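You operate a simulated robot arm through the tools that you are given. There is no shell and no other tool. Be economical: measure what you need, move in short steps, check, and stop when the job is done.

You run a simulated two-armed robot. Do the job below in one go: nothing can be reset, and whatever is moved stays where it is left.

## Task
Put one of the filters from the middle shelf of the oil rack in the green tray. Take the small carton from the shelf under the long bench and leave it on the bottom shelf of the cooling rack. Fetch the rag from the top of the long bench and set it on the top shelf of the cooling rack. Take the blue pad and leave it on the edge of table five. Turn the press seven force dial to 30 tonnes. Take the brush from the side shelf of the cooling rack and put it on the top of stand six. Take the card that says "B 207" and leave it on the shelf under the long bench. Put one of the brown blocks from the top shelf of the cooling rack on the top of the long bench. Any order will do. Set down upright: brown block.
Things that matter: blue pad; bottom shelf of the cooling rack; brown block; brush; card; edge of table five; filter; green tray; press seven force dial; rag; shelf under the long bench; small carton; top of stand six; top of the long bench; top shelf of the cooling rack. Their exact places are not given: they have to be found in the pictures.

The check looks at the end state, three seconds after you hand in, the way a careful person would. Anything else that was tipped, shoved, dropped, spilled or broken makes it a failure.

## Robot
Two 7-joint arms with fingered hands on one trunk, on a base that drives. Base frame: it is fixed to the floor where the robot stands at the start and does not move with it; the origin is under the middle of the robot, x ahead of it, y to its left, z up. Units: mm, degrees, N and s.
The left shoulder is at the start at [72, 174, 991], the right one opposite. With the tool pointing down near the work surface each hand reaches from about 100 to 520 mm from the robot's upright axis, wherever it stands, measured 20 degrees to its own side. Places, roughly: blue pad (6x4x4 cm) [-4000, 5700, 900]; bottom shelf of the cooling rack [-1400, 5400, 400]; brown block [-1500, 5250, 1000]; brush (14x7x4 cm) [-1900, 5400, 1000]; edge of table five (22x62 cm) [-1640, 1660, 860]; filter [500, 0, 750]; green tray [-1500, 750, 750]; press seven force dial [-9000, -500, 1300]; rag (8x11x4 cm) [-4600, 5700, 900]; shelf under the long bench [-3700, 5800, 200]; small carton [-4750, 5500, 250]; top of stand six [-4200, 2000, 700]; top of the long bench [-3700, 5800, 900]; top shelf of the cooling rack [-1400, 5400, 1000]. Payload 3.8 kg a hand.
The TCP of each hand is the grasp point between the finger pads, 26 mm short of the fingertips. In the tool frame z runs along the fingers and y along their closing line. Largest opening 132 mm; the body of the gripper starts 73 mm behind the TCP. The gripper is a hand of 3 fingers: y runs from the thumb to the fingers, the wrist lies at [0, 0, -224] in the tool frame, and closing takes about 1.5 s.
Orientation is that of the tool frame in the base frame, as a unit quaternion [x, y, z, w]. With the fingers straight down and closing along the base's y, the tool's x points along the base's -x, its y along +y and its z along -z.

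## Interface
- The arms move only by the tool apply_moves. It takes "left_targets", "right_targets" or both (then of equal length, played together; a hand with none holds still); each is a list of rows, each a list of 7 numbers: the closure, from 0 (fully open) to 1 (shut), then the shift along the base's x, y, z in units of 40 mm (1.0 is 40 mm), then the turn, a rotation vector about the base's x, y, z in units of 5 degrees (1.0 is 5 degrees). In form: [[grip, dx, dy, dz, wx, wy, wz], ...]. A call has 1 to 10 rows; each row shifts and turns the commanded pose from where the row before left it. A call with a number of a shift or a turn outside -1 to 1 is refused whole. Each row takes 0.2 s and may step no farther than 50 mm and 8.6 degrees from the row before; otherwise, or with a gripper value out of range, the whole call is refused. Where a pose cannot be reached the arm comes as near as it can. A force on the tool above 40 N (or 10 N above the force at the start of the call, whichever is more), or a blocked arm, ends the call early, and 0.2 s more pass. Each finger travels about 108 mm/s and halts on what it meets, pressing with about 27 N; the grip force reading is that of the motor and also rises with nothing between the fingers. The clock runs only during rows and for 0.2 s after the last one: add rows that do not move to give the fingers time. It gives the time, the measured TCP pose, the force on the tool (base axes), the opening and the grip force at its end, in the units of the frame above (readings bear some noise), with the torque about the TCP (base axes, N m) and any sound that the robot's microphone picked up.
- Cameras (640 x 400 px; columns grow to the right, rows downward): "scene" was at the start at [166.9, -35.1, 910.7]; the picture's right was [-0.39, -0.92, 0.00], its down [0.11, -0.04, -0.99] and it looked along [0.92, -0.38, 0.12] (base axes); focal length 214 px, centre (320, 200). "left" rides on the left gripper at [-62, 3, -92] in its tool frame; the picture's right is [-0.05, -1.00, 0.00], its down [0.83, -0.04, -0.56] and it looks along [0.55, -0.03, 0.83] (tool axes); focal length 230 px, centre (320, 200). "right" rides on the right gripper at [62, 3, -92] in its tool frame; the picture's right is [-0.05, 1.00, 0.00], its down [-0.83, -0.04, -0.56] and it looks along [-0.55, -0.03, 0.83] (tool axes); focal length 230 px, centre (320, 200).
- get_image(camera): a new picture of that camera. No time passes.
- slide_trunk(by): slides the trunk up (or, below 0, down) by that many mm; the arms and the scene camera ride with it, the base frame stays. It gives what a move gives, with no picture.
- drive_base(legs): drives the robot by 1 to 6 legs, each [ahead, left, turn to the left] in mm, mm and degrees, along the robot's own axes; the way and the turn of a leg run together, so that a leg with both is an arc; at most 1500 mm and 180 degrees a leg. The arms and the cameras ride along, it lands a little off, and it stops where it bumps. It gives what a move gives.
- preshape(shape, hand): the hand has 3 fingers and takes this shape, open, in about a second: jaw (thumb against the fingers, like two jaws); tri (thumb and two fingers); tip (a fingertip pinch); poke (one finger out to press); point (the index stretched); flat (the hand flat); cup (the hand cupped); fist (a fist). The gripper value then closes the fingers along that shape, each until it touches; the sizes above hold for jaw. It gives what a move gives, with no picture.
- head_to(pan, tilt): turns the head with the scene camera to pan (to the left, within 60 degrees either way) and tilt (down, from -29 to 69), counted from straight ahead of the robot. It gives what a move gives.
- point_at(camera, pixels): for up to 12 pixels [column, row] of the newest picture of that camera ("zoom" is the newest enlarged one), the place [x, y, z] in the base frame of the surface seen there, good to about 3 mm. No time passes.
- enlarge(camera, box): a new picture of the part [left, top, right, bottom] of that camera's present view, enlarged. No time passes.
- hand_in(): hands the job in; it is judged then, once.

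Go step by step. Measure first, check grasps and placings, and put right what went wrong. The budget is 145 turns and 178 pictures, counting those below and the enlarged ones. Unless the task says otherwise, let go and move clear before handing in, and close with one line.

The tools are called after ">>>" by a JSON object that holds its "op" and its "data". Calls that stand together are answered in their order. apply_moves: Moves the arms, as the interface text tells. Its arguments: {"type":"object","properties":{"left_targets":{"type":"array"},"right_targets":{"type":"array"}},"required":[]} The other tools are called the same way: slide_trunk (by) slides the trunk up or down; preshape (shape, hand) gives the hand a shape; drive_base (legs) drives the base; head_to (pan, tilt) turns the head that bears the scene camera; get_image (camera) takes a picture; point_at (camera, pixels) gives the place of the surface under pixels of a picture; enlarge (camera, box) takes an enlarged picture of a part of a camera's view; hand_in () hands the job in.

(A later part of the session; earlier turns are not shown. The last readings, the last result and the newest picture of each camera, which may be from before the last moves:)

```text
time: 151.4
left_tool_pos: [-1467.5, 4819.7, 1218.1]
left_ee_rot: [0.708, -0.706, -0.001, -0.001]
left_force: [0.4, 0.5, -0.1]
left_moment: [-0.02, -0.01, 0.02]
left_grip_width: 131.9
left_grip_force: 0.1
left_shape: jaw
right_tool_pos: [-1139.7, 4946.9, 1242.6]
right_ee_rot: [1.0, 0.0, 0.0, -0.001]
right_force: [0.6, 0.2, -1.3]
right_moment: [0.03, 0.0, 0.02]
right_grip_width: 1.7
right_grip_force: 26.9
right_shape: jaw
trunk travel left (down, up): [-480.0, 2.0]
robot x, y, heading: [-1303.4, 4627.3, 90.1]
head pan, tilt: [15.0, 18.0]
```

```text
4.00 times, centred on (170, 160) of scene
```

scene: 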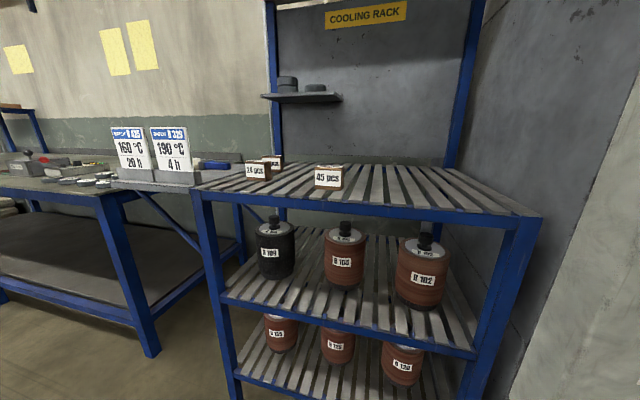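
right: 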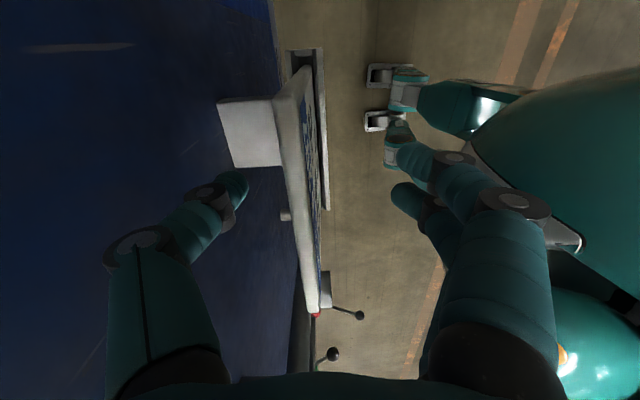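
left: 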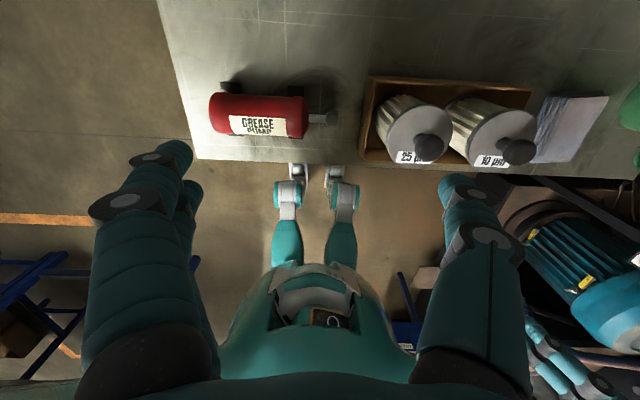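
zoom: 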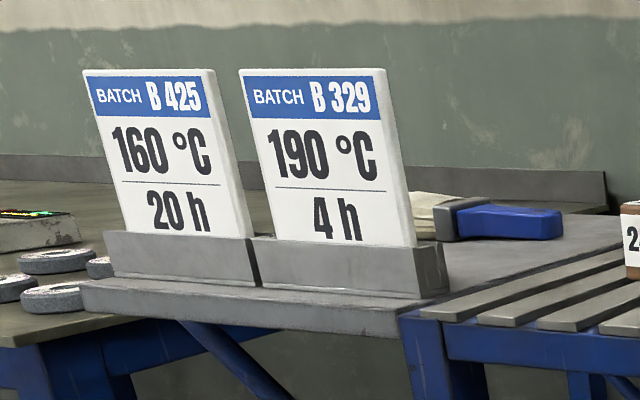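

Block "45 pcs": x −1457..−1397, y≥5268, z 962–1013. Retract the card hand, lower the trunk, and drive in.

>>> {"op": "apply_moves", "data": {"right_targets": [[1, 0, -1, 0, 0, 0, 0], [1, 0, -1, 0, 0, 0, 0], [1, 0, -1, 0, 0, 0, 0], [1, 0, -1, 0, 0, 0, 0]]}}

>>> {"op": "slide_trunk", "data": {"by": -110}}

>>> {"op": "drive_base", "data": {"legs": [[275, 0, 0]]}}

>>> {"op": "get_image", "data": {"camera": "scene"}}

>>> {"op": "get_image", "data": {"camera": "left"}}

```text
time: 152.4
left_tool_pos: [-1466.9, 4818.6, 1218.2]
left_ee_rot: [0.708, -0.706, -0.001, -0.001]
left_force: [-0.2, -0.4, -1.3]
left_moment: [0.0, 0.0, 0.05]
left_grip_width: 131.8
left_grip_force: 0.1
left_shape: jaw
right_tool_pos: [-1139.1, 4786.2, 1243.0]
right_ee_rot: [1.0, 0.0, -0.001, -0.001]
right_force: [0.4, -0.3, -0.3]
right_moment: [0.01, -0.04, 0.05]
right_grip_width: 1.7
right_grip_force: 26.9
right_shape: jaw
trunk travel left (down, up): [-480.0, 2.0]
robot x, y, heading: [-1303.8, 4624.1, 89.9]
head pan, tilt: [15.0, 18.0]
```

```text
time: 153.8
left_tool_pos: [-1466.3, 4820.0, 1108.1]
left_ee_rot: [0.709, -0.705, 0.0, -0.004]
left_force: [16.1, 22.2, 4.3]
left_moment: [0.03, 0.17, -1.14]
left_grip_width: 131.1
left_grip_force: 0.1
left_shape: jaw
right_tool_pos: [-1139.4, 4785.1, 1131.8]
right_ee_rot: [1.0, 0.001, 0.0, -0.001]
right_force: [-0.6, -0.2, -0.5]
right_moment: [0.0, 0.0, -0.02]
right_grip_width: 1.5
right_grip_force: 27.1
right_shape: jaw
trunk travel left (down, up): [-370.0, 112.0]
robot x, y, heading: [-1304.3, 4621.1, 90.0]
head pan, tilt: [15.0, 18.0]
```

```text
time: 155.8
left_tool_pos: [-1465.3, 5097.3, 1107.8]
left_ee_rot: [-0.706, 0.708, 0.001, 0.003]
left_force: [17.6, 20.7, 7.6]
left_moment: [-0.09, 0.43, -1.08]
left_grip_width: 131.4
left_grip_force: 0.1
left_shape: jaw
right_tool_pos: [-1137.3, 5060.5, 1132.5]
right_ee_rot: [1.0, -0.002, -0.001, 0.0]
right_force: [-0.8, -0.1, -0.6]
right_moment: [0.02, -0.01, 0.02]
right_grip_width: 1.6
right_grip_force: 26.7
right_shape: jaw
trunk travel left (down, up): [-370.0, 112.0]
robot x, y, heading: [-1307.9, 4897.1, 89.7]
head pan, tilt: [15.0, 18.0]
```

```text
119 pictures are left
```

scene: 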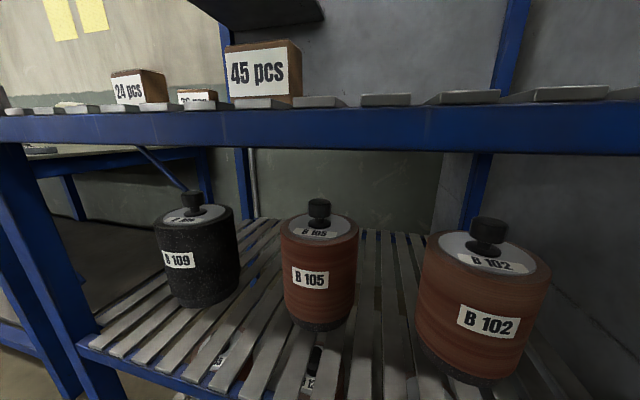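

```text
118 pictures are left
```

left: 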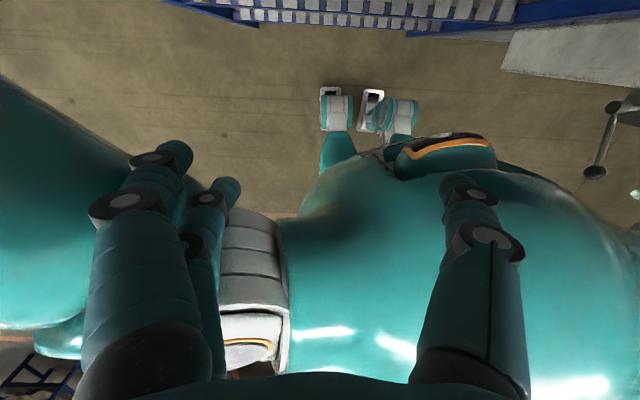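

The left hand is touching the robot's own body (20 N). Move it forward toward the block, staying above.

>>> {"op": "apply_moves", "data": {"left_targets": [[0, 0, 0.8, 0, 0, 0, 0], [0, 0.2, 0.8, 0, 0, 0, 0], [0, 0.25, 0.8, 0, 0, 0, 0], [0, 0.25, 0.8, 0, 0, 0, 0], [0, 0.25, 0.8, 0, 0, 0, 0], [0, 0, 0.8, 0, 0, 0, 0], [0, 0, 0, 0, 0, 0, 0]]}}

>>> {"op": "get_image", "data": {"camera": "left"}}

```text
time: 157.4
left_tool_pos: [-1427.1, 5288.5, 1107.7]
left_ee_rot: [-0.706, 0.708, 0.001, 0.004]
left_force: [-0.1, 0.4, 0.1]
left_moment: [-0.02, -0.03, 0.03]
left_grip_width: 131.9
left_grip_force: 0.1
left_shape: jaw
right_tool_pos: [-1138.0, 5059.3, 1133.1]
right_ee_rot: [1.0, -0.003, 0.0, -0.001]
right_force: [-0.3, -0.9, -0.8]
right_moment: [0.0, 0.0, -0.01]
right_grip_width: 1.8
right_grip_force: 26.9
right_shape: jaw
trunk travel left (down, up): [-370.0, 112.0]
robot x, y, heading: [-1300.3, 4899.9, 89.6]
head pan, tilt: [15.0, 18.0]
```

```text
117 pictures are left
```

left: 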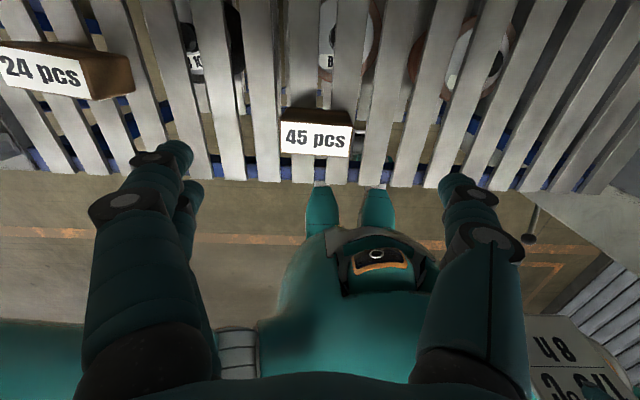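

>>> {"op": "point_at", "data": {"camera": "left", "pixels": [[318, 117], [318, 109], [318, 124], [318, 150], [286, 117], [350, 117]]}}

>>> {"op": "enlarge", "data": {"camera": "left", "box": [240, 80, 400, 200]}}

```text
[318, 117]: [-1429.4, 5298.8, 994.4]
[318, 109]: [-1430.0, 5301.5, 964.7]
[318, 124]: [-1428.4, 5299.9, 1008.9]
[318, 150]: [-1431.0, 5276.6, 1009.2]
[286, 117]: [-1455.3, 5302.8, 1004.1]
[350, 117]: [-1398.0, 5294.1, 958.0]
```

```text
3.33 times, centred on (320, 140) of left
```

zoom: 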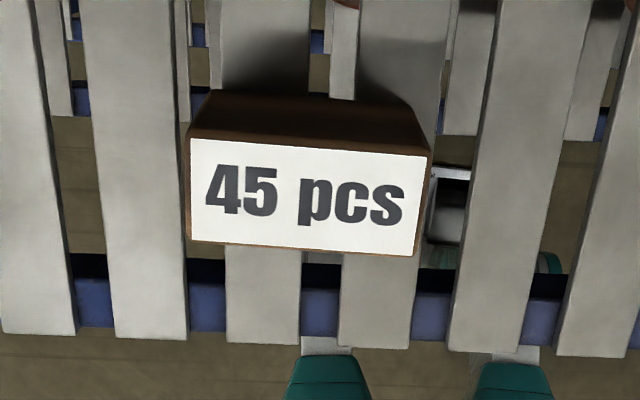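

Block centre (-1428,5284), z 962–1010. Descend to z≈991 and close.

>>> {"op": "apply_moves", "data": {"left_targets": [[0.2, 0, -0.1, -1, 0, 0, 0], [0.25, 0, 0, -1, 0, 0, 0], [0.25, 0, 0, -0.9, 0, 0, 0], [0.25, 0, 0, 0, 0, 0, 0]]}}

>>> {"op": "get_image", "data": {"camera": "left"}}

```text
time: 158.4
left_tool_pos: [-1427.8, 5282.9, 990.1]
left_ee_rot: [-0.707, 0.708, 0.001, 0.004]
left_force: [-0.7, 0.4, 0.0]
left_moment: [0.0, 0.05, -0.02]
left_grip_width: 99.4
left_grip_force: 0.0
left_shape: jaw
right_tool_pos: [-1137.9, 5059.2, 1131.9]
right_ee_rot: [1.0, -0.002, -0.001, -0.001]
right_force: [-0.2, 0.2, -0.3]
right_moment: [0.01, 0.0, 0.01]
right_grip_width: 1.4
right_grip_force: 26.8
right_shape: jaw
trunk travel left (down, up): [-370.0, 112.0]
robot x, y, heading: [-1303.1, 4899.7, 89.8]
head pan, tilt: [15.0, 18.0]
```

```text
115 pictures are left
```

left: 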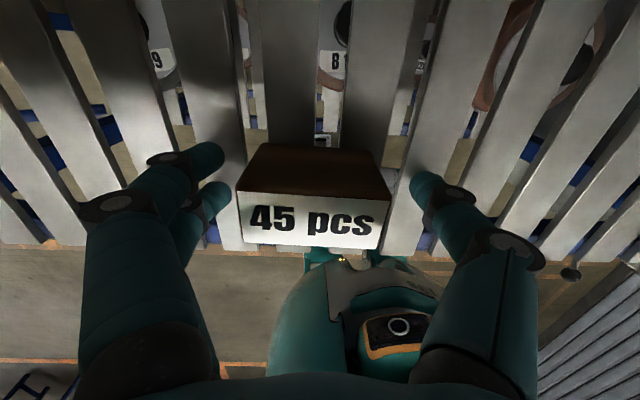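

Straddled. Close and lift.

>>> {"op": "apply_moves", "data": {"left_targets": [[0.4, 0, 0, 0, 0, 0, 0], [0.6, 0, 0, 0, 0, 0, 0], [0.8, 0, 0, 0, 0, 0, 0], [0.8, 0, 0, 0, 0, 0, 0], [0.8, 0, 0, 0, 0, 0, 0], [0.8, 0, 0, 0.5, 0, 0, 0], [0.8, 0, 0, 1, 0, 0, 0], [0.8, 0, 0, 1, 0, 0, 0], [0.8, 0, 0, 0, 0, 0, 0]]}}

>>> {"op": "get_image", "data": {"camera": "left"}}

```text
time: 160.4
left_tool_pos: [-1427.5, 5281.4, 1091.0]
left_ee_rot: [-0.706, 0.708, 0.0, 0.003]
left_force: [0.5, 0.4, 0.0]
left_moment: [-0.02, 0.02, -0.01]
left_grip_width: 55.8
left_grip_force: 27.0
left_shape: jaw
right_tool_pos: [-1137.7, 5061.0, 1133.5]
right_ee_rot: [1.0, -0.004, -0.001, 0.0]
right_force: [-0.8, 0.5, -0.8]
right_moment: [0.0, 0.0, 0.0]
right_grip_width: 1.6
right_grip_force: 27.0
right_shape: jaw
trunk travel left (down, up): [-370.0, 112.0]
robot x, y, heading: [-1302.6, 4897.7, 89.9]
head pan, tilt: [15.0, 18.0]
```

```text
114 pictures are left
```

left: 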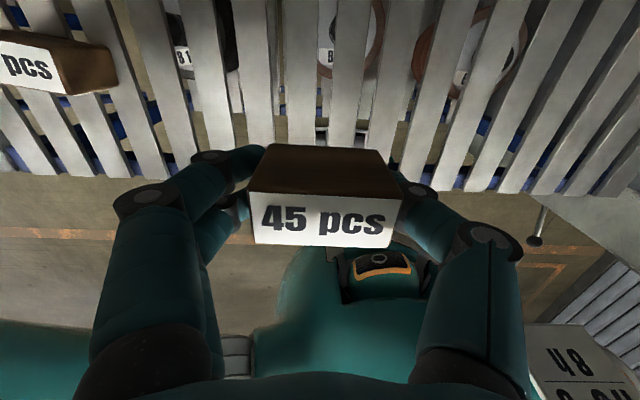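

Block held. Back off, raise the trunk, and drive left to the long bench.

>>> {"op": "drive_base", "data": {"legs": [[-400, 0, 0], [0, 1000, 0], [0, 1100, 0]]}}

>>> {"op": "slide_trunk", "data": {"by": 110}}

>>> {"op": "head_to", "data": {"pan": 0, "tilt": 12}}

>>> {"op": "get_image", "data": {"camera": "scene"}}

```text
time: 180.9
left_tool_pos: [-3515.9, 4880.1, 1091.5]
left_ee_rot: [0.709, -0.705, -0.001, -0.003]
left_force: [0.7, -0.4, 0.1]
left_moment: [0.01, -0.01, 0.01]
left_grip_width: 56.0
left_grip_force: 27.3
left_shape: jaw
right_tool_pos: [-3224.0, 4659.8, 1132.7]
right_ee_rot: [1.0, 0.002, -0.001, -0.001]
right_force: [0.6, 0.3, -0.4]
right_moment: [0.03, 0.02, -0.01]
right_grip_width: 1.5
right_grip_force: 27.3
right_shape: jaw
trunk travel left (down, up): [-370.0, 112.0]
robot x, y, heading: [-3392.7, 4493.9, 90.0]
head pan, tilt: [15.0, 18.0]
```

```text
time: 182.4
left_tool_pos: [-3516.1, 4880.4, 1200.4]
left_ee_rot: [0.709, -0.705, -0.001, -0.003]
left_force: [-0.5, 0.4, 0.1]
left_moment: [-0.01, -0.01, 0.01]
left_grip_width: 55.6
left_grip_force: 26.6
left_shape: jaw
right_tool_pos: [-3225.4, 4660.4, 1242.3]
right_ee_rot: [1.0, 0.002, -0.001, 0.001]
right_force: [0.9, -0.1, -0.1]
right_moment: [-0.01, -0.02, -0.01]
right_grip_width: 1.5
right_grip_force: 26.7
right_shape: jaw
trunk travel left (down, up): [-480.0, 2.0]
robot x, y, heading: [-3387.9, 4499.3, 90.4]
head pan, tilt: [15.0, 18.0]
```

```text
time: 183.1
left_tool_pos: [-3515.4, 4879.3, 1202.0]
left_ee_rot: [0.708, -0.706, -0.001, -0.002]
left_force: [-1.1, 0.5, -0.8]
left_moment: [0.03, 0.02, -0.02]
left_grip_width: 55.5
left_grip_force: 27.4
left_shape: jaw
right_tool_pos: [-3223.9, 4659.3, 1242.4]
right_ee_rot: [1.0, 0.002, -0.001, -0.001]
right_force: [0.2, -0.2, -0.6]
right_moment: [0.02, -0.01, 0.01]
right_grip_width: 1.5
right_grip_force: 27.1
right_shape: jaw
trunk travel left (down, up): [-480.0, 2.0]
robot x, y, heading: [-3386.0, 4497.9, 90.1]
head pan, tilt: [0.0, 12.0]
```

```text
113 pictures are left
```

scene: 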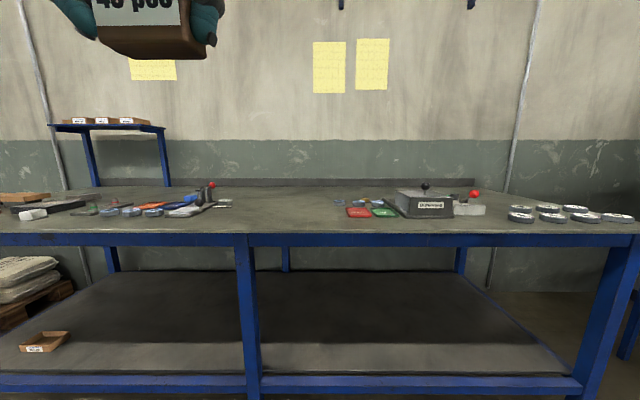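

>>> {"op": "enlarge", "data": {"camera": "scene", "box": [0, 170, 280, 260]}}

>>> {"op": "point_at", "data": {"camera": "scene", "pixels": [[290, 228], [290, 200], [270, 220], [180, 200], [50, 210], [45, 338], [300, 310], [250, 380], [205, 195], [470, 235], [370, 210], [30, 345]]}}

>>> {"op": "enlarge", "data": {"camera": "scene", "box": [280, 170, 640, 260]}}

```text
2.29 times, centred on (140, 215) of scene
```

zoom: 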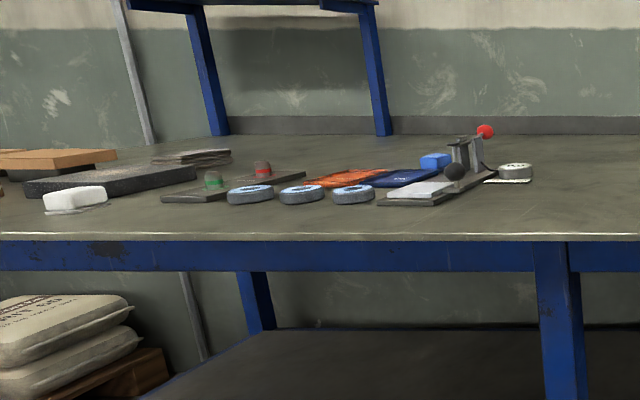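

```text
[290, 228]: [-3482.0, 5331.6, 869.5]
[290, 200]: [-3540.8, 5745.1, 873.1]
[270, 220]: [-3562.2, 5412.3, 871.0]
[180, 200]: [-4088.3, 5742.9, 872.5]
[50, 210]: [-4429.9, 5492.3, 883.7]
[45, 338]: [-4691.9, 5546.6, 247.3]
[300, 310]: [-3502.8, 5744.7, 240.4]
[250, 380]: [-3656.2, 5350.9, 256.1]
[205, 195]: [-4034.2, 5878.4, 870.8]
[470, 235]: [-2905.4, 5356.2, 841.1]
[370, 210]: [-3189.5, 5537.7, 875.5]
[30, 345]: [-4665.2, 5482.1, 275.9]
```

```text
1.78 times, centred on (460, 215) of scene
```

zoom: 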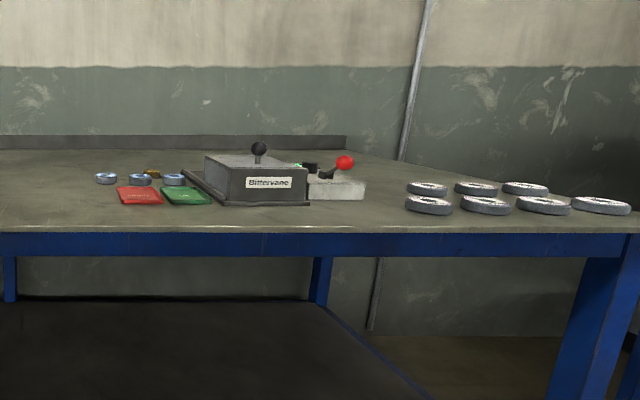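

Free bench top around x≈-3550 (z 871, front edge y≈5320). Drive up with the block over the bench and lower the trunk.

>>> {"op": "drive_base", "data": {"legs": [[530, 0, 0]]}}

>>> {"op": "slide_trunk", "data": {"by": -190}}

>>> {"op": "apply_moves", "data": {"left_targets": [[0.8, 0, 0.5, -0.6, 0, 0, 0], [0.8, 0, 0.2, -0.7, 0, 0, 0], [0.8, 0, 0, -0.7, 0, 0, 0], [0.8, 0, 0, 0, 0, 0, 0]]}}

>>> {"op": "get_image", "data": {"camera": "left"}}

>>> {"op": "get_image", "data": {"camera": "scene"}}

```text
time: 186.2
left_tool_pos: [-3517.4, 5413.5, 1200.7]
left_ee_rot: [0.71, -0.704, -0.001, -0.004]
left_force: [-1.1, 0.0, -1.1]
left_moment: [0.0, 0.02, 0.02]
left_grip_width: 55.5
left_grip_force: 26.1
left_shape: jaw
right_tool_pos: [-3227.0, 5194.7, 1243.2]
right_ee_rot: [1.0, 0.003, -0.001, -0.001]
right_force: [0.0, 1.0, -0.4]
right_moment: [-0.01, 0.03, 0.01]
right_grip_width: 1.3
right_grip_force: 26.8
right_shape: jaw
trunk travel left (down, up): [-480.0, 2.0]
robot x, y, heading: [-3389.7, 5032.8, 90.4]
head pan, tilt: [0.0, 12.0]
```

```text
time: 188.3
left_tool_pos: [-3517.5, 5413.4, 1012.5]
left_ee_rot: [0.71, -0.704, 0.0, -0.004]
left_force: [-0.2, 1.0, -0.7]
left_moment: [-0.02, -0.01, 0.0]
left_grip_width: 55.8
left_grip_force: 27.8
left_shape: jaw
right_tool_pos: [-3227.1, 5194.8, 1051.4]
right_ee_rot: [1.0, 0.003, -0.001, 0.0]
right_force: [-0.1, 0.4, -0.9]
right_moment: [-0.02, -0.01, 0.01]
right_grip_width: 1.5
right_grip_force: 26.8
right_shape: jaw
trunk travel left (down, up): [-290.0, 192.0]
robot x, y, heading: [-3388.6, 5035.6, 90.0]
head pan, tilt: [0.0, 12.0]
```

```text
time: 189.3
left_tool_pos: [-3519.3, 5441.8, 931.3]
left_ee_rot: [0.709, -0.705, 0.0, -0.005]
left_force: [-0.2, 0.6, -0.4]
left_moment: [0.01, 0.01, -0.04]
left_grip_width: 55.5
left_grip_force: 27.3
left_shape: jaw
right_tool_pos: [-3227.1, 5194.5, 1052.6]
right_ee_rot: [1.0, 0.003, -0.001, -0.001]
right_force: [0.2, 0.0, -1.6]
right_moment: [0.0, 0.05, -0.04]
right_grip_width: 1.7
right_grip_force: 27.2
right_shape: jaw
trunk travel left (down, up): [-290.0, 192.0]
robot x, y, heading: [-3390.4, 5034.0, 90.1]
head pan, tilt: [0.0, 12.0]
```

```text
110 pictures are left
```

left: 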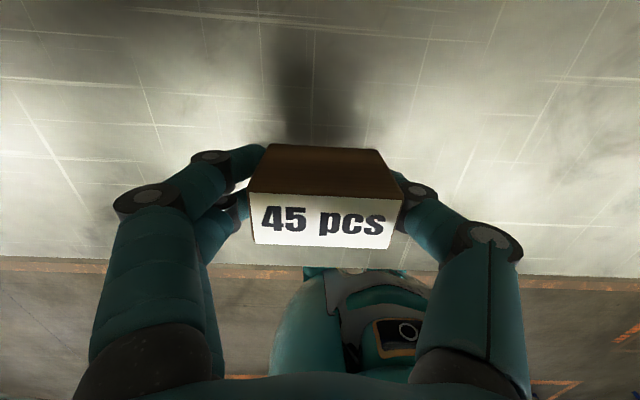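

```text
109 pictures are left
```

scene: 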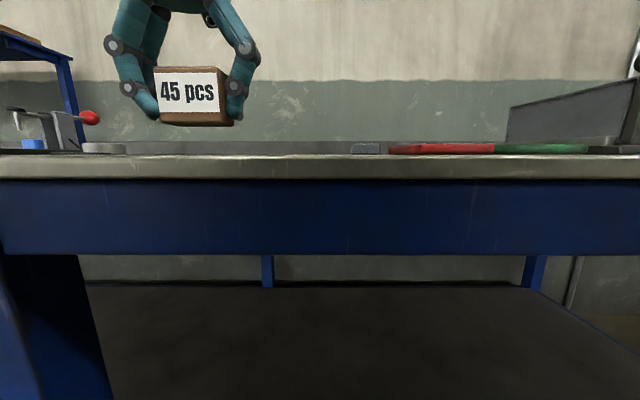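

Free surface below. Lower to contact.

>>> {"op": "apply_moves", "data": {"left_targets": [[0.8, 0, 0, -0.5, 0, 0, 0], [0.8, 0, 0, -0.2, 0, 0, 0], [0.8, 0, 0, -0.05, 0, 0, 0], [0.8, 0, 0, 0, 0, 0, 0]]}}

```text
time: 190.3
left_tool_pos: [-3518.0, 5443.2, 901.5]
left_ee_rot: [0.71, -0.704, 0.0, -0.004]
left_force: [0.7, 0.0, -1.7]
left_moment: [0.0, -0.02, 0.01]
left_grip_width: 55.5
left_grip_force: 26.7
left_shape: jaw
right_tool_pos: [-3227.4, 5195.0, 1053.8]
right_ee_rot: [1.0, 0.003, -0.001, -0.001]
right_force: [0.1, -0.3, 0.0]
right_moment: [0.02, 0.0, -0.01]
right_grip_width: 1.5
right_grip_force: 27.1
right_shape: jaw
trunk travel left (down, up): [-290.0, 192.0]
robot x, y, heading: [-3390.8, 5034.6, 90.0]
head pan, tilt: [0.0, 12.0]
```

>>> {"op": "apply_moves", "data": {"left_targets": [[0.8, 0, 0, -0.06, 0, 0, 0], [0.8, 0, 0, -0.05, 0, 0, 0], [0.8, 0, 0, 0, 0, 0, 0]]}}

```text
time: 191.1
left_tool_pos: [-3517.7, 5443.6, 899.1]
left_ee_rot: [0.711, -0.704, -0.001, -0.006]
left_force: [-1.1, 2.1, 26.0]
left_moment: [0.05, -0.02, 0.01]
left_grip_width: 55.5
left_grip_force: 27.1
left_shape: jaw
right_tool_pos: [-3226.3, 5194.5, 1052.5]
right_ee_rot: [1.0, 0.002, -0.001, -0.001]
right_force: [-0.3, 1.0, -0.9]
right_moment: [0.0, 0.01, -0.01]
right_grip_width: 1.5
right_grip_force: 26.9
right_shape: jaw
trunk travel left (down, up): [-290.0, 192.0]
robot x, y, heading: [-3386.9, 5031.8, 90.3]
head pan, tilt: [0.0, 12.0]
```

Contact. Ease up, release, rise.

>>> {"op": "apply_moves", "data": {"left_targets": [[0.8, 0, 0, 0.07, 0, 0, 0], [0.6, 0, 0, 0, 0, 0, 0], [0.45, 0, 0, 0, 0, 0, 0], [0.3, 0, 0, 0, 0, 0, 0], [0.2, 0, 0, 0, 0, 0, 0], [0.2, 0, 0, 0.7, 0, 0, 0], [0.2, 0, 0, 1, 0, 0, 0], [0.2, 0, 0, 1, 0, 0, 0], [0.2, 0, 0, 1, 0, 0, 0], [0, 0, -1, 0, 0, 0, 0]]}}

>>> {"op": "get_image", "data": {"camera": "left"}}

```text
time: 193.3
left_tool_pos: [-3522.7, 5401.7, 1049.0]
left_ee_rot: [0.71, -0.705, 0.0, -0.003]
left_force: [-0.1, 0.6, 0.6]
left_moment: [0.03, 0.02, -0.01]
left_grip_width: 131.8
left_grip_force: 0.0
left_shape: jaw
right_tool_pos: [-3228.4, 5194.1, 1052.7]
right_ee_rot: [1.0, 0.003, -0.001, 0.0]
right_force: [-1.1, 0.1, -1.4]
right_moment: [0.02, -0.01, 0.0]
right_grip_width: 1.5
right_grip_force: 27.0
right_shape: jaw
trunk travel left (down, up): [-290.0, 192.0]
robot x, y, heading: [-3387.4, 5036.1, 90.4]
head pan, tilt: [0.0, 12.0]
```

```text
108 pictures are left
```

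left: 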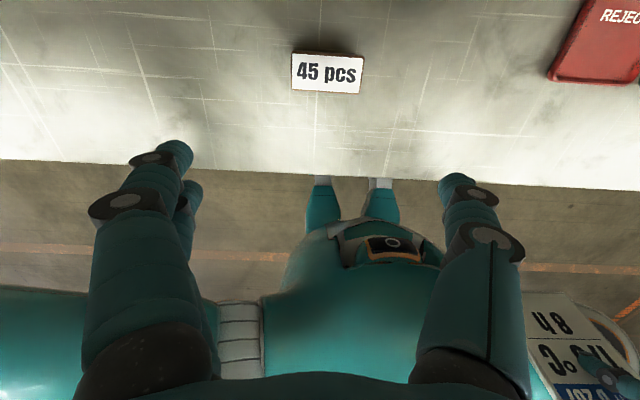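

Block stands upright on the bench. Now back off, lower the trunk fully for the card and the lower shelf.

>>> {"op": "drive_base", "data": {"legs": [[-300, 0, 0]]}}

>>> {"op": "slide_trunk", "data": {"by": -285}}

>>> {"op": "apply_moves", "data": {"right_targets": [[1, 0, 0.6, -0.4, 1, 0, 0], [1, 0, 0.6, -0.4, 1, 0, 0], [1, 0, 0.6, -0.4, 1, 0, 0], [1, 0, 0.6, -0.4, 1, 0, 0], [1, 0, 0.6, -0.4, 1, 0, 0], [1, 0, 0.6, -0.4, 1, 0, 0], [1, 0, 0.6, -0.4, 1, 0, 0], [1, 0, 0, 0, 0, 0, 0]]}}

>>> {"op": "head_to", "data": {"pan": -15, "tilt": 30}}

>>> {"op": "get_image", "data": {"camera": "scene"}}

```text
time: 195.3
left_tool_pos: [-3520.5, 5102.6, 1048.6]
left_ee_rot: [0.709, -0.705, 0.0, -0.004]
left_force: [-0.3, 0.1, 0.1]
left_moment: [0.02, 0.01, -0.03]
left_grip_width: 131.8
left_grip_force: 0.1
left_shape: jaw
right_tool_pos: [-3226.5, 4896.8, 1052.5]
right_ee_rot: [1.0, 0.003, 0.0, 0.0]
right_force: [-1.2, -0.5, -0.5]
right_moment: [0.02, 0.02, 0.0]
right_grip_width: 1.2
right_grip_force: 26.6
right_shape: jaw
trunk travel left (down, up): [-290.0, 192.0]
robot x, y, heading: [-3394.8, 4732.7, 90.5]
head pan, tilt: [0.0, 12.0]
```

```text
time: 197.8
left_tool_pos: [-3520.5, 5106.0, 781.0]
left_ee_rot: [0.71, -0.705, 0.0, -0.004]
left_force: [-0.5, -0.1, 0.0]
left_moment: [0.03, -0.01, -0.02]
left_grip_width: 132.0
left_grip_force: 0.0
left_shape: jaw
right_tool_pos: [-3227.0, 4902.1, 788.0]
right_ee_rot: [1.0, 0.002, -0.006, -0.01]
right_force: [-1.9, 16.1, 10.6]
right_moment: [1.18, -0.09, 0.45]
right_grip_width: 4.4
right_grip_force: 27.2
right_shape: jaw
trunk travel left (down, up): [-21.0, 461.0]
robot x, y, heading: [-3389.9, 4730.0, 90.2]
head pan, tilt: [0.0, 12.0]
stopped: the force on the tool passed its limit at 44 N (the readings are from after the stop); the commanded pose is now the measured one
```

```text
time: 198.2
left_tool_pos: [-3519.9, 5104.3, 779.9]
left_ee_rot: [0.709, -0.705, -0.001, -0.003]
left_force: [-0.8, -0.1, -0.9]
left_moment: [0.05, 0.0, -0.03]
left_grip_width: 131.9
left_grip_force: 0.0
left_shape: jaw
right_tool_pos: [-3232.6, 4921.2, 775.5]
right_ee_rot: [0.999, 0.003, -0.017, -0.046]
right_force: [-2.0, 5.7, 2.7]
right_moment: [0.18, -0.03, 0.15]
right_grip_width: 3.6
right_grip_force: 26.8
right_shape: jaw
trunk travel left (down, up): [-21.0, 461.0]
robot x, y, heading: [-3388.2, 4735.7, 90.3]
head pan, tilt: [0.0, 12.0]
stopped in row 2 (right hand): the force on the tool passed its limit at 46 N (the readings are from after the stop); the commanded pose is now the measured one
```

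```text
time: 199.1
left_tool_pos: [-3520.4, 5105.3, 780.2]
left_ee_rot: [0.71, -0.704, 0.001, -0.004]
left_force: [-0.6, 0.9, 0.6]
left_moment: [-0.01, 0.0, 0.02]
left_grip_width: 132.2
left_grip_force: 0.0
left_shape: jaw
right_tool_pos: [-3231.7, 4920.2, 773.4]
right_ee_rot: [0.999, 0.003, -0.016, -0.046]
right_force: [-5.3, 6.3, 6.8]
right_moment: [0.21, 0.0, 0.2]
right_grip_width: 3.8
right_grip_force: 26.8
right_shape: jaw
trunk travel left (down, up): [-21.0, 461.0]
robot x, y, heading: [-3390.0, 4735.4, 90.0]
head pan, tilt: [-15.0, 30.0]
```

```text
107 pictures are left
```

scene: 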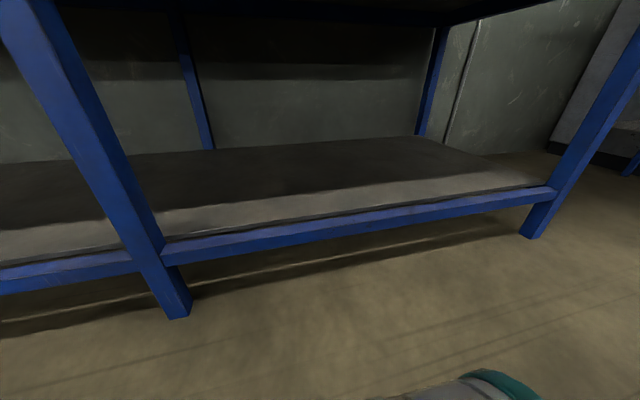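

The card touched the robot's own base when the trunk came down. Check it and move it forward.

>>> {"op": "apply_moves", "data": {"right_targets": [[1, 0, 0.7, 0.6, 0, 0, 0], [1, 0, 1, 0, 0, 0, 0], [1, 0, 1, 0, 0, 0, 0], [1, 0, 1, 0, 0, 0, 0]]}}

>>> {"op": "get_image", "data": {"camera": "right"}}

>>> {"op": "head_to", "data": {"pan": -30, "tilt": 15}}

>>> {"op": "get_image", "data": {"camera": "scene"}}

```text
time: 200.1
left_tool_pos: [-3519.9, 5105.0, 780.4]
left_ee_rot: [0.71, -0.705, 0.0, -0.004]
left_force: [0.0, 0.5, -0.3]
left_moment: [0.01, -0.02, 0.0]
left_grip_width: 132.0
left_grip_force: 0.1
left_shape: jaw
right_tool_pos: [-3232.6, 5069.7, 798.1]
right_ee_rot: [0.999, 0.003, -0.015, -0.044]
right_force: [0.6, -0.1, -1.5]
right_moment: [-0.01, -0.03, -0.01]
right_grip_width: 2.2
right_grip_force: 26.9
right_shape: jaw
trunk travel left (down, up): [-21.0, 461.0]
robot x, y, heading: [-3387.0, 4732.1, 90.4]
head pan, tilt: [-15.0, 30.0]
```

```text
106 pictures are left
```

right: 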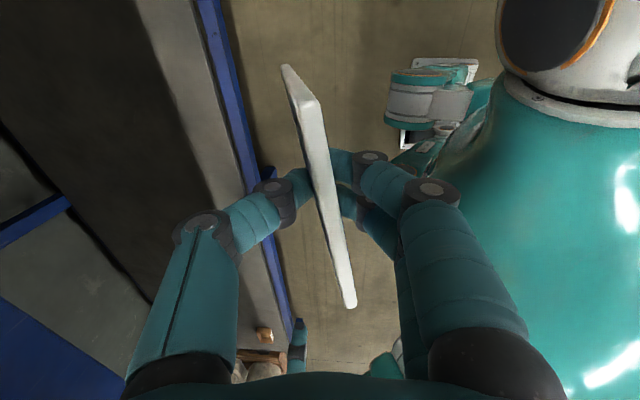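

```text
time: 200.8
left_tool_pos: [-3520.3, 5105.2, 779.8]
left_ee_rot: [0.709, -0.705, 0.0, -0.005]
left_force: [1.7, 0.0, 0.7]
left_moment: [-0.02, -0.01, 0.02]
left_grip_width: 132.0
left_grip_force: 0.0
left_shape: jaw
right_tool_pos: [-3233.2, 5067.1, 799.2]
right_ee_rot: [0.999, 0.003, -0.016, -0.044]
right_force: [-0.2, -0.1, -0.5]
right_moment: [-0.02, -0.02, 0.03]
right_grip_width: 2.4
right_grip_force: 26.7
right_shape: jaw
trunk travel left (down, up): [-21.0, 461.0]
robot x, y, heading: [-3391.3, 4733.8, 90.1]
head pan, tilt: [-30.0, 15.0]
```

```text
105 pictures are left
```

scene: 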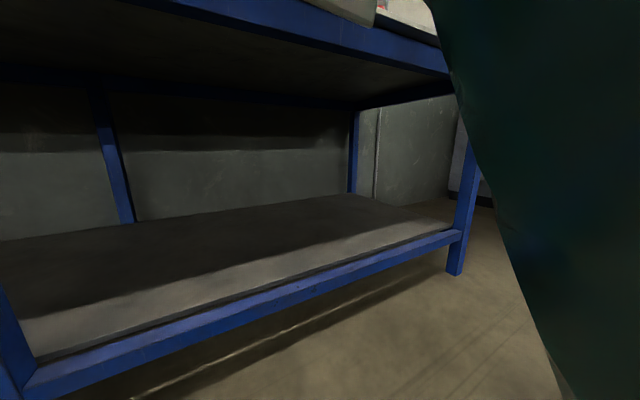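

Card still held (slightly twisted in the fingers). Now swing the hand forward and down toward the shelf level.

>>> {"op": "apply_moves", "data": {"right_targets": [[1, 0, 0.32, -0.85, 1, 0, 0], [1, 0, 0.32, -0.85, 1, 0, 0], [1, 0, 0.32, -0.85, 1, 0, 0], [1, 0, 0.32, -0.85, 1, 0, 0], [1, 0, 0.32, -0.85, 1, 0, 0], [1, 0, 0.32, -0.85, 1, 0, 0], [1, 0, 0.32, -0.85, 1, 0, 0], [1, 0, 0, 0, 0, 0, 0]]}}

>>> {"op": "get_image", "data": {"camera": "right"}}

```text
time: 202.6
left_tool_pos: [-3520.4, 5104.6, 781.2]
left_ee_rot: [0.709, -0.705, 0.0, -0.004]
left_force: [0.2, -0.2, -0.3]
left_moment: [0.02, -0.01, -0.01]
left_grip_width: 132.2
left_grip_force: 0.1
left_shape: jaw
right_tool_pos: [-3242.8, 5218.3, 639.6]
right_ee_rot: [0.948, 0.026, -0.007, -0.317]
right_force: [-0.3, -0.7, 0.0]
right_moment: [0.0, -0.02, -0.04]
right_grip_width: 1.9
right_grip_force: 26.9
right_shape: jaw
right hand out of reach, approached as far as the arm can: row 4, 5, 6, 7
trunk travel left (down, up): [-21.0, 461.0]
robot x, y, heading: [-3394.5, 4738.4, 90.0]
head pan, tilt: [-30.0, 15.0]
```

```text
104 pictures are left
```

right: 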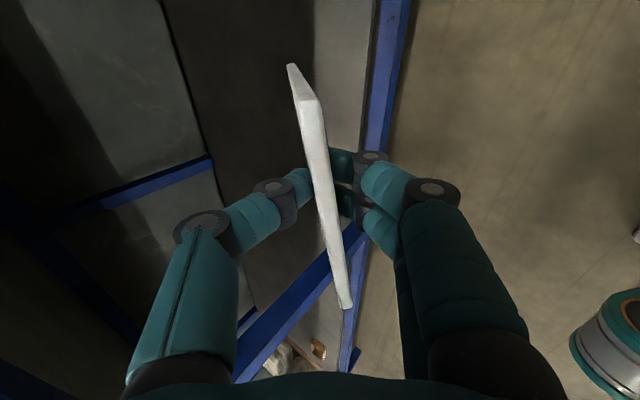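

Reach stalled at tilt ≈37°. Test whether it can go lower without more tilting.

>>> {"op": "apply_moves", "data": {"right_targets": [[1, 0, -0.7, -0.7, 0, 0, 0], [1, 0, -0.7, -0.7, 0, 0, 0], [1, 0, 0, -1, 0, 0, 0], [1, 0, 0, -1, 0, 0, 0], [1, 0, 0, -1, 0, 0, 0], [1, 0, 0, -1, 0, 0, 0]]}}

```text
time: 204.0
left_tool_pos: [-3519.7, 5104.5, 779.1]
left_ee_rot: [0.71, -0.704, 0.0, -0.003]
left_force: [-0.3, -0.7, 0.3]
left_moment: [0.01, -0.01, 0.02]
left_grip_width: 131.8
left_grip_force: 0.0
left_shape: jaw
right_tool_pos: [-3253.3, 5232.6, 500.5]
right_ee_rot: [0.948, 0.028, -0.007, -0.318]
right_force: [1.1, 0.0, -1.4]
right_moment: [-0.04, 0.01, 0.02]
right_grip_width: 2.0
right_grip_force: 26.8
right_shape: jaw
right hand out of reach, approached as far as the arm can: row 1, 2, 3, 4
trunk travel left (down, up): [-21.0, 461.0]
robot x, y, heading: [-3389.0, 4733.7, 90.3]
head pan, tilt: [-30.0, 15.0]
```

It seems the arm is too folded (hand can't come closer), so back the base up and tilt while reaching farther out.

>>> {"op": "drive_base", "data": {"legs": [[-170, 0, 0]]}}

>>> {"op": "apply_moves", "data": {"right_targets": [[1, 0, 0.6, -0.5, 1, 0, 0], [1, 0, 0.6, -0.5, 1, 0, 0], [1, 0, 0.6, -0.5, 1, 0, 0], [1, 0, 0.6, -0.5, 1, 0, 0], [1, 0, 0.6, -0.5, 1, 0, 0], [1, 0, 0.6, -0.5, 1, 0, 0], [1, 0, 0, 0, 0, 0, 0]]}}

>>> {"op": "get_image", "data": {"camera": "right"}}

```text
time: 205.5
left_tool_pos: [-3519.6, 4934.0, 780.9]
left_ee_rot: [0.71, -0.704, 0.001, -0.003]
left_force: [0.3, 0.0, 0.2]
left_moment: [0.01, 0.02, -0.01]
left_grip_width: 131.7
left_grip_force: 0.2
left_shape: jaw
right_tool_pos: [-3254.0, 5063.4, 499.8]
right_ee_rot: [0.948, 0.029, -0.006, -0.317]
right_force: [-0.3, 0.6, -0.6]
right_moment: [0.0, 0.0, -0.07]
right_grip_width: 2.2
right_grip_force: 27.0
right_shape: jaw
trunk travel left (down, up): [-21.0, 461.0]
robot x, y, heading: [-3387.8, 4566.4, 90.4]
head pan, tilt: [-30.0, 15.0]
```

```text
time: 207.1
left_tool_pos: [-3518.2, 4934.9, 779.8]
left_ee_rot: [0.71, -0.704, -0.001, -0.003]
left_force: [0.4, -0.5, -0.9]
left_moment: [-0.03, 0.01, 0.0]
left_grip_width: 131.8
left_grip_force: 0.3
left_shape: jaw
right_tool_pos: [-3225.7, 5218.4, 516.1]
right_ee_rot: [0.854, 0.025, 0.009, -0.519]
right_force: [-0.7, -0.1, 0.1]
right_moment: [-0.01, 0.01, -0.02]
right_grip_width: 2.0
right_grip_force: 26.5
right_shape: jaw
right hand out of reach, approached as far as the arm can: row 3, 4, 5, 6
trunk travel left (down, up): [-21.0, 461.0]
robot x, y, heading: [-3387.3, 4564.3, 90.3]
head pan, tilt: [-30.0, 15.0]
```

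```text
103 pictures are left
```

right: 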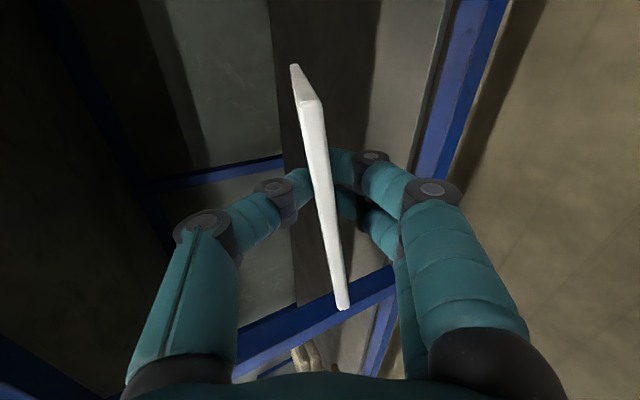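

Tilt reached ≈63° but height stuck at 516. Ease the tilt back toward 45° and see if it goes down.

>>> {"op": "apply_moves", "data": {"right_targets": [[1, 0, 0, 0, -1, 0, 0], [1, 0, 0, 0, -1, 0, 0], [1, 0, 0, 0, -1, 0, 0], [1, 0, 0, 0, 0, 0, 0]]}}

```text
time: 208.1
left_tool_pos: [-3519.3, 4935.0, 779.3]
left_ee_rot: [0.71, -0.704, 0.0, -0.004]
left_force: [0.4, 0.3, 0.5]
left_moment: [0.0, 0.02, 0.01]
left_grip_width: 131.9
left_grip_force: 0.0
left_shape: jaw
right_tool_pos: [-3225.3, 5218.0, 516.6]
right_ee_rot: [0.91, 0.029, 0.001, -0.414]
right_force: [0.0, 1.0, -0.1]
right_moment: [-0.07, -0.02, -0.02]
right_grip_width: 2.2
right_grip_force: 27.2
right_shape: jaw
trunk travel left (down, up): [-21.0, 461.0]
robot x, y, heading: [-3391.5, 4565.2, 90.3]
head pan, tilt: [-30.0, 15.0]
```

>>> {"op": "apply_moves", "data": {"right_targets": [[1, 0, 0, -0.9, 0, 0, 0], [1, 0, 0, -0.9, 0, 0, 0], [1, 0, 0, -0.9, 0, 0, 0], [1, 0, 0, -0.9, 0, 0, 0], [1, 0, 0, 0, 0, 0, 0]]}}

```text
time: 209.3
left_tool_pos: [-3519.4, 4935.0, 780.2]
left_ee_rot: [0.71, -0.704, 0.0, -0.003]
left_force: [-0.9, 0.1, 0.5]
left_moment: [-0.02, -0.02, 0.06]
left_grip_width: 131.5
left_grip_force: 0.0
left_shape: jaw
right_tool_pos: [-3215.8, 5214.4, 393.8]
right_ee_rot: [0.91, 0.028, 0.0, -0.413]
right_force: [-0.4, 0.0, -0.9]
right_moment: [-0.04, 0.06, 0.0]
right_grip_width: 2.1
right_grip_force: 27.2
right_shape: jaw
right hand out of reach, approached as far as the arm can: row 3, 4
trunk travel left (down, up): [-21.0, 461.0]
robot x, y, heading: [-3387.6, 4561.3, 90.4]
head pan, tilt: [-30.0, 15.0]
```

Now z 394; limit is arm length (~450 mm shoulder–wrist). Drive ahead so the card goes in over the shelf.

>>> {"op": "drive_base", "data": {"legs": [[240, 0, 0]]}}

>>> {"op": "get_image", "data": {"camera": "right"}}

>>> {"op": "get_image", "data": {"camera": "left"}}

```text
time: 211.1
left_tool_pos: [-3522.8, 5172.5, 780.2]
left_ee_rot: [0.711, -0.703, 0.001, -0.003]
left_force: [0.8, -0.9, 0.1]
left_moment: [0.02, 0.0, 0.0]
left_grip_width: 132.0
left_grip_force: 0.1
left_shape: jaw
right_tool_pos: [-3219.0, 5453.3, 394.9]
right_ee_rot: [0.911, 0.029, 0.0, -0.412]
right_force: [0.2, -0.7, -0.9]
right_moment: [-0.03, 0.04, 0.01]
right_grip_width: 2.1
right_grip_force: 27.0
right_shape: jaw
trunk travel left (down, up): [-21.0, 461.0]
robot x, y, heading: [-3392.8, 4806.7, 90.4]
head pan, tilt: [-30.0, 15.0]
```

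```text
102 pictures are left
```

right: 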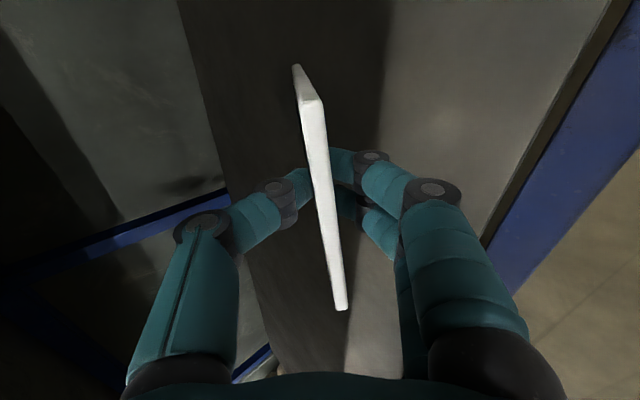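

```text
101 pictures are left
```

left: 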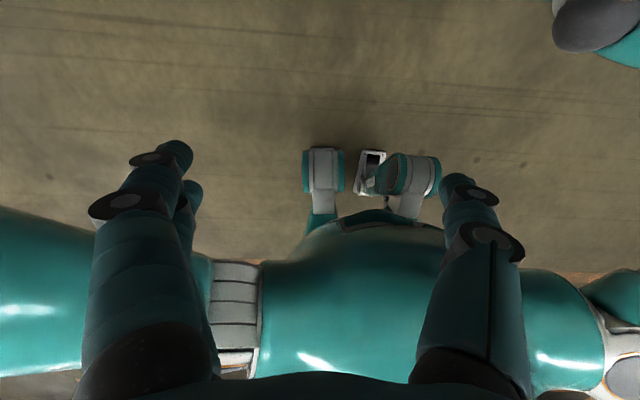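

Over the shelf. Lower trunk a bit more and go down while tilting flatter.

>>> {"op": "slide_trunk", "data": {"by": -20}}

>>> {"op": "apply_moves", "data": {"right_targets": [[1, 0, -0.3, -0.3, 1, 0, 0], [1, 0, -0.3, -0.3, 1, 0, 0], [1, 0, -0.3, -0.3, 1, 0, 0], [1, 0, 0, 0, 0, 0, 0]]}}

>>> {"op": "get_image", "data": {"camera": "right"}}

```text
time: 211.7
left_tool_pos: [-3522.9, 5173.1, 760.5]
left_ee_rot: [0.712, -0.703, 0.001, -0.003]
left_force: [-0.1, 0.3, 0.9]
left_moment: [0.03, 0.02, 0.03]
left_grip_width: 132.2
left_grip_force: 0.1
left_shape: jaw
right_tool_pos: [-3218.2, 5455.6, 379.5]
right_ee_rot: [0.911, 0.029, -0.001, -0.411]
right_force: [0.6, -0.1, 0.1]
right_moment: [-0.01, 0.0, -0.02]
right_grip_width: 2.0
right_grip_force: 27.6
right_shape: jaw
trunk travel left (down, up): [-1.0, 481.0]
robot x, y, heading: [-3395.1, 4802.1, 90.6]
head pan, tilt: [-30.0, 15.0]
```

```text
time: 212.7
left_tool_pos: [-3523.1, 5173.5, 761.1]
left_ee_rot: [0.711, -0.703, -0.001, -0.003]
left_force: [-0.9, 0.3, -0.7]
left_moment: [0.0, -0.02, 0.01]
left_grip_width: 131.8
left_grip_force: 0.2
left_shape: jaw
right_tool_pos: [-3213.7, 5457.5, 409.5]
right_ee_rot: [0.899, 0.027, 0.003, -0.437]
right_force: [0.8, -0.3, -1.0]
right_moment: [-0.05, -0.02, 0.01]
right_grip_width: 2.2
right_grip_force: 26.9
right_shape: jaw
right hand out of reach, approached as far as the arm can: row 1, 2, 3
trunk travel left (down, up): [-1.0, 481.0]
robot x, y, heading: [-3392.7, 4804.7, 90.5]
head pan, tilt: [-30.0, 15.0]
```

```text
100 pictures are left
```

right: 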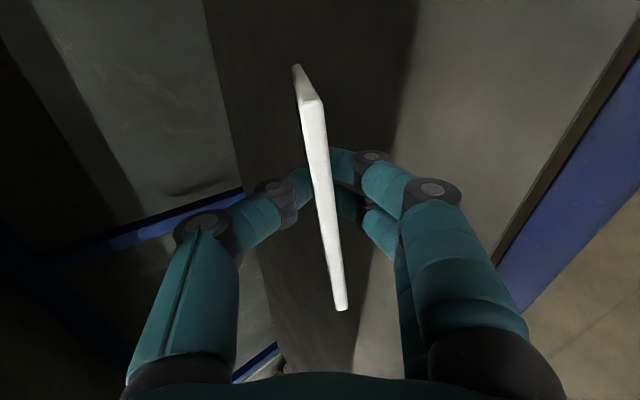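

Tilting limits the reach low down. Untilt a bit and descend.

>>> {"op": "apply_moves", "data": {"right_targets": [[1, 0, -0.2, -0.3, -1, 0, 0], [1, 0, -0.2, -0.5, -1, 0, 0], [1, 0, -0.2, -0.5, -1, 0, 0], [1, 0, 0, -0.5, 0, 0, 0], [1, 0, 0, 0, 0, 0, 0]]}}

>>> {"op": "point_at", "data": {"camera": "right", "pixels": [[296, 72], [310, 103], [340, 300], [325, 200], [300, 85]]}}

```text
time: 213.9
left_tool_pos: [-3523.0, 5172.8, 759.7]
left_ee_rot: [0.712, -0.702, 0.0, -0.004]
left_force: [-0.4, -0.1, -0.4]
left_moment: [-0.02, 0.03, 0.01]
left_grip_width: 132.0
left_grip_force: 0.0
left_shape: jaw
right_tool_pos: [-3211.7, 5434.9, 347.5]
right_ee_rot: [0.948, 0.028, 0.0, -0.316]
right_force: [-0.2, 0.6, -0.3]
right_moment: [0.0, 0.01, -0.03]
right_grip_width: 2.3
right_grip_force: 27.0
right_shape: jaw
right hand out of reach, approached as far as the arm can: row 4
trunk travel left (down, up): [-1.0, 481.0]
robot x, y, heading: [-3391.1, 4804.3, 90.5]
head pan, tilt: [-30.0, 15.0]
```

```text
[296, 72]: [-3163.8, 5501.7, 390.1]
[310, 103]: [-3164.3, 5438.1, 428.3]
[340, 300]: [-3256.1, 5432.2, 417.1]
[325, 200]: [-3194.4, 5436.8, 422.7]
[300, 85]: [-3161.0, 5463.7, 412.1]
```

Card tip ≈ 40 mm above the shelf. Draw back slightly and descend.

>>> {"op": "apply_moves", "data": {"right_targets": [[1, 0, -0.35, -0.35, 0, 0, 0], [1, 0, -0.35, -0.35, 0, 0, 0], [1, 0, -0.2, -0.2, 0, 0, 0], [1, 0, 0, 0, 0, 0, 0]]}}

>>> {"op": "head_to", "data": {"pan": 0, "tilt": 25}}

>>> {"op": "get_image", "data": {"camera": "scene"}}

```text
time: 214.9
left_tool_pos: [-3523.7, 5173.2, 759.8]
left_ee_rot: [0.711, -0.703, 0.0, -0.004]
left_force: [0.5, 0.1, 0.0]
left_moment: [-0.04, 0.02, -0.01]
left_grip_width: 131.7
left_grip_force: 0.0
left_shape: jaw
right_tool_pos: [-3205.7, 5395.4, 316.7]
right_ee_rot: [0.948, 0.029, 0.0, -0.318]
right_force: [1.2, 0.1, -0.1]
right_moment: [0.04, 0.03, 0.0]
right_grip_width: 1.9
right_grip_force: 27.5
right_shape: jaw
right hand out of reach, approached as far as the arm can: row 1, 2
trunk travel left (down, up): [-1.0, 481.0]
robot x, y, heading: [-3392.5, 4805.2, 90.7]
head pan, tilt: [-30.0, 15.0]
```

```text
time: 215.9
left_tool_pos: [-3522.1, 5172.8, 760.3]
left_ee_rot: [0.711, -0.703, -0.001, -0.004]
left_force: [0.1, 0.6, -0.6]
left_moment: [0.0, 0.02, -0.03]
left_grip_width: 131.7
left_grip_force: 0.1
left_shape: jaw
right_tool_pos: [-3205.0, 5395.1, 314.8]
right_ee_rot: [0.948, 0.03, 0.0, -0.317]
right_force: [0.4, 0.3, 0.7]
right_moment: [0.05, 0.04, -0.04]
right_grip_width: 1.8
right_grip_force: 27.2
right_shape: jaw
trunk travel left (down, up): [-1.0, 481.0]
robot x, y, heading: [-3387.4, 4807.9, 90.8]
head pan, tilt: [0.0, 25.0]
```

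```text
99 pictures are left
```

scene: 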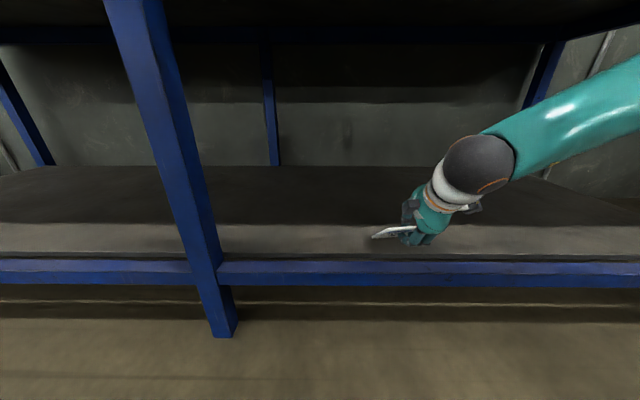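

Card tip ≈10 mm above the shelf, y≈5443. Drive 60 mm deeper, then lower to touch.

>>> {"op": "drive_base", "data": {"legs": [[60, 0, 0]]}}

>>> {"op": "apply_moves", "data": {"right_targets": [[1, 0, -0.2, -0.15, 0, 0, 0], [1, 0, -0.2, -0.15, 0, 0, 0], [1, 0, 0, 0, 0, 0, 0]]}}

>>> {"op": "enlarge", "data": {"camera": "scene", "box": [320, 130, 520, 280]}}

```text
time: 216.9
left_tool_pos: [-3525.8, 5218.4, 753.0]
left_ee_rot: [0.717, -0.697, 0.002, 0.009]
left_force: [0.4, 0.6, 0.0]
left_moment: [0.01, 0.0, 0.03]
left_grip_width: 131.9
left_grip_force: 0.0
left_shape: jaw
right_tool_pos: [-3208.6, 5445.1, 318.6]
right_ee_rot: [0.947, 0.034, -0.003, -0.319]
right_force: [0.5, 0.2, -0.6]
right_moment: [0.0, -0.03, -0.02]
right_grip_width: 1.8
right_grip_force: 27.0
right_shape: jaw
trunk travel left (down, up): [-1.0, 481.0]
robot x, y, heading: [-3390.2, 4853.1, 91.1]
head pan, tilt: [0.0, 25.0]
stopped in leg 1: the robot was blocked; the commanded pose is now the measured one
```

```text
time: 217.8
left_tool_pos: [-3525.9, 5217.9, 754.1]
left_ee_rot: [0.717, -0.697, 0.002, 0.009]
left_force: [0.5, -0.8, -0.3]
left_moment: [0.03, 0.04, 0.01]
left_grip_width: 132.0
left_grip_force: 0.1
left_shape: jaw
right_tool_pos: [-3204.6, 5429.0, 309.4]
right_ee_rot: [0.946, 0.034, -0.003, -0.321]
right_force: [-0.1, 0.7, 0.6]
right_moment: [0.12, 0.04, -0.01]
right_grip_width: 1.7
right_grip_force: 27.3
right_shape: jaw
right hand out of reach, approached as far as the arm can: row 2
trunk travel left (down, up): [-1.0, 481.0]
robot x, y, heading: [-3387.9, 4853.8, 91.1]
head pan, tilt: [0.0, 25.0]
```

```text
2.67 times, centred on (420, 205) of scene
```

zoom: 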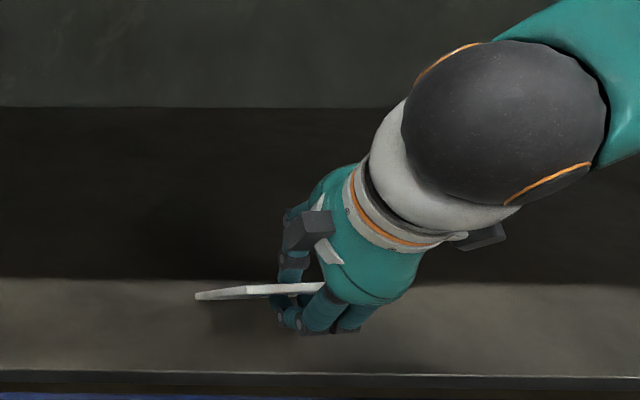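

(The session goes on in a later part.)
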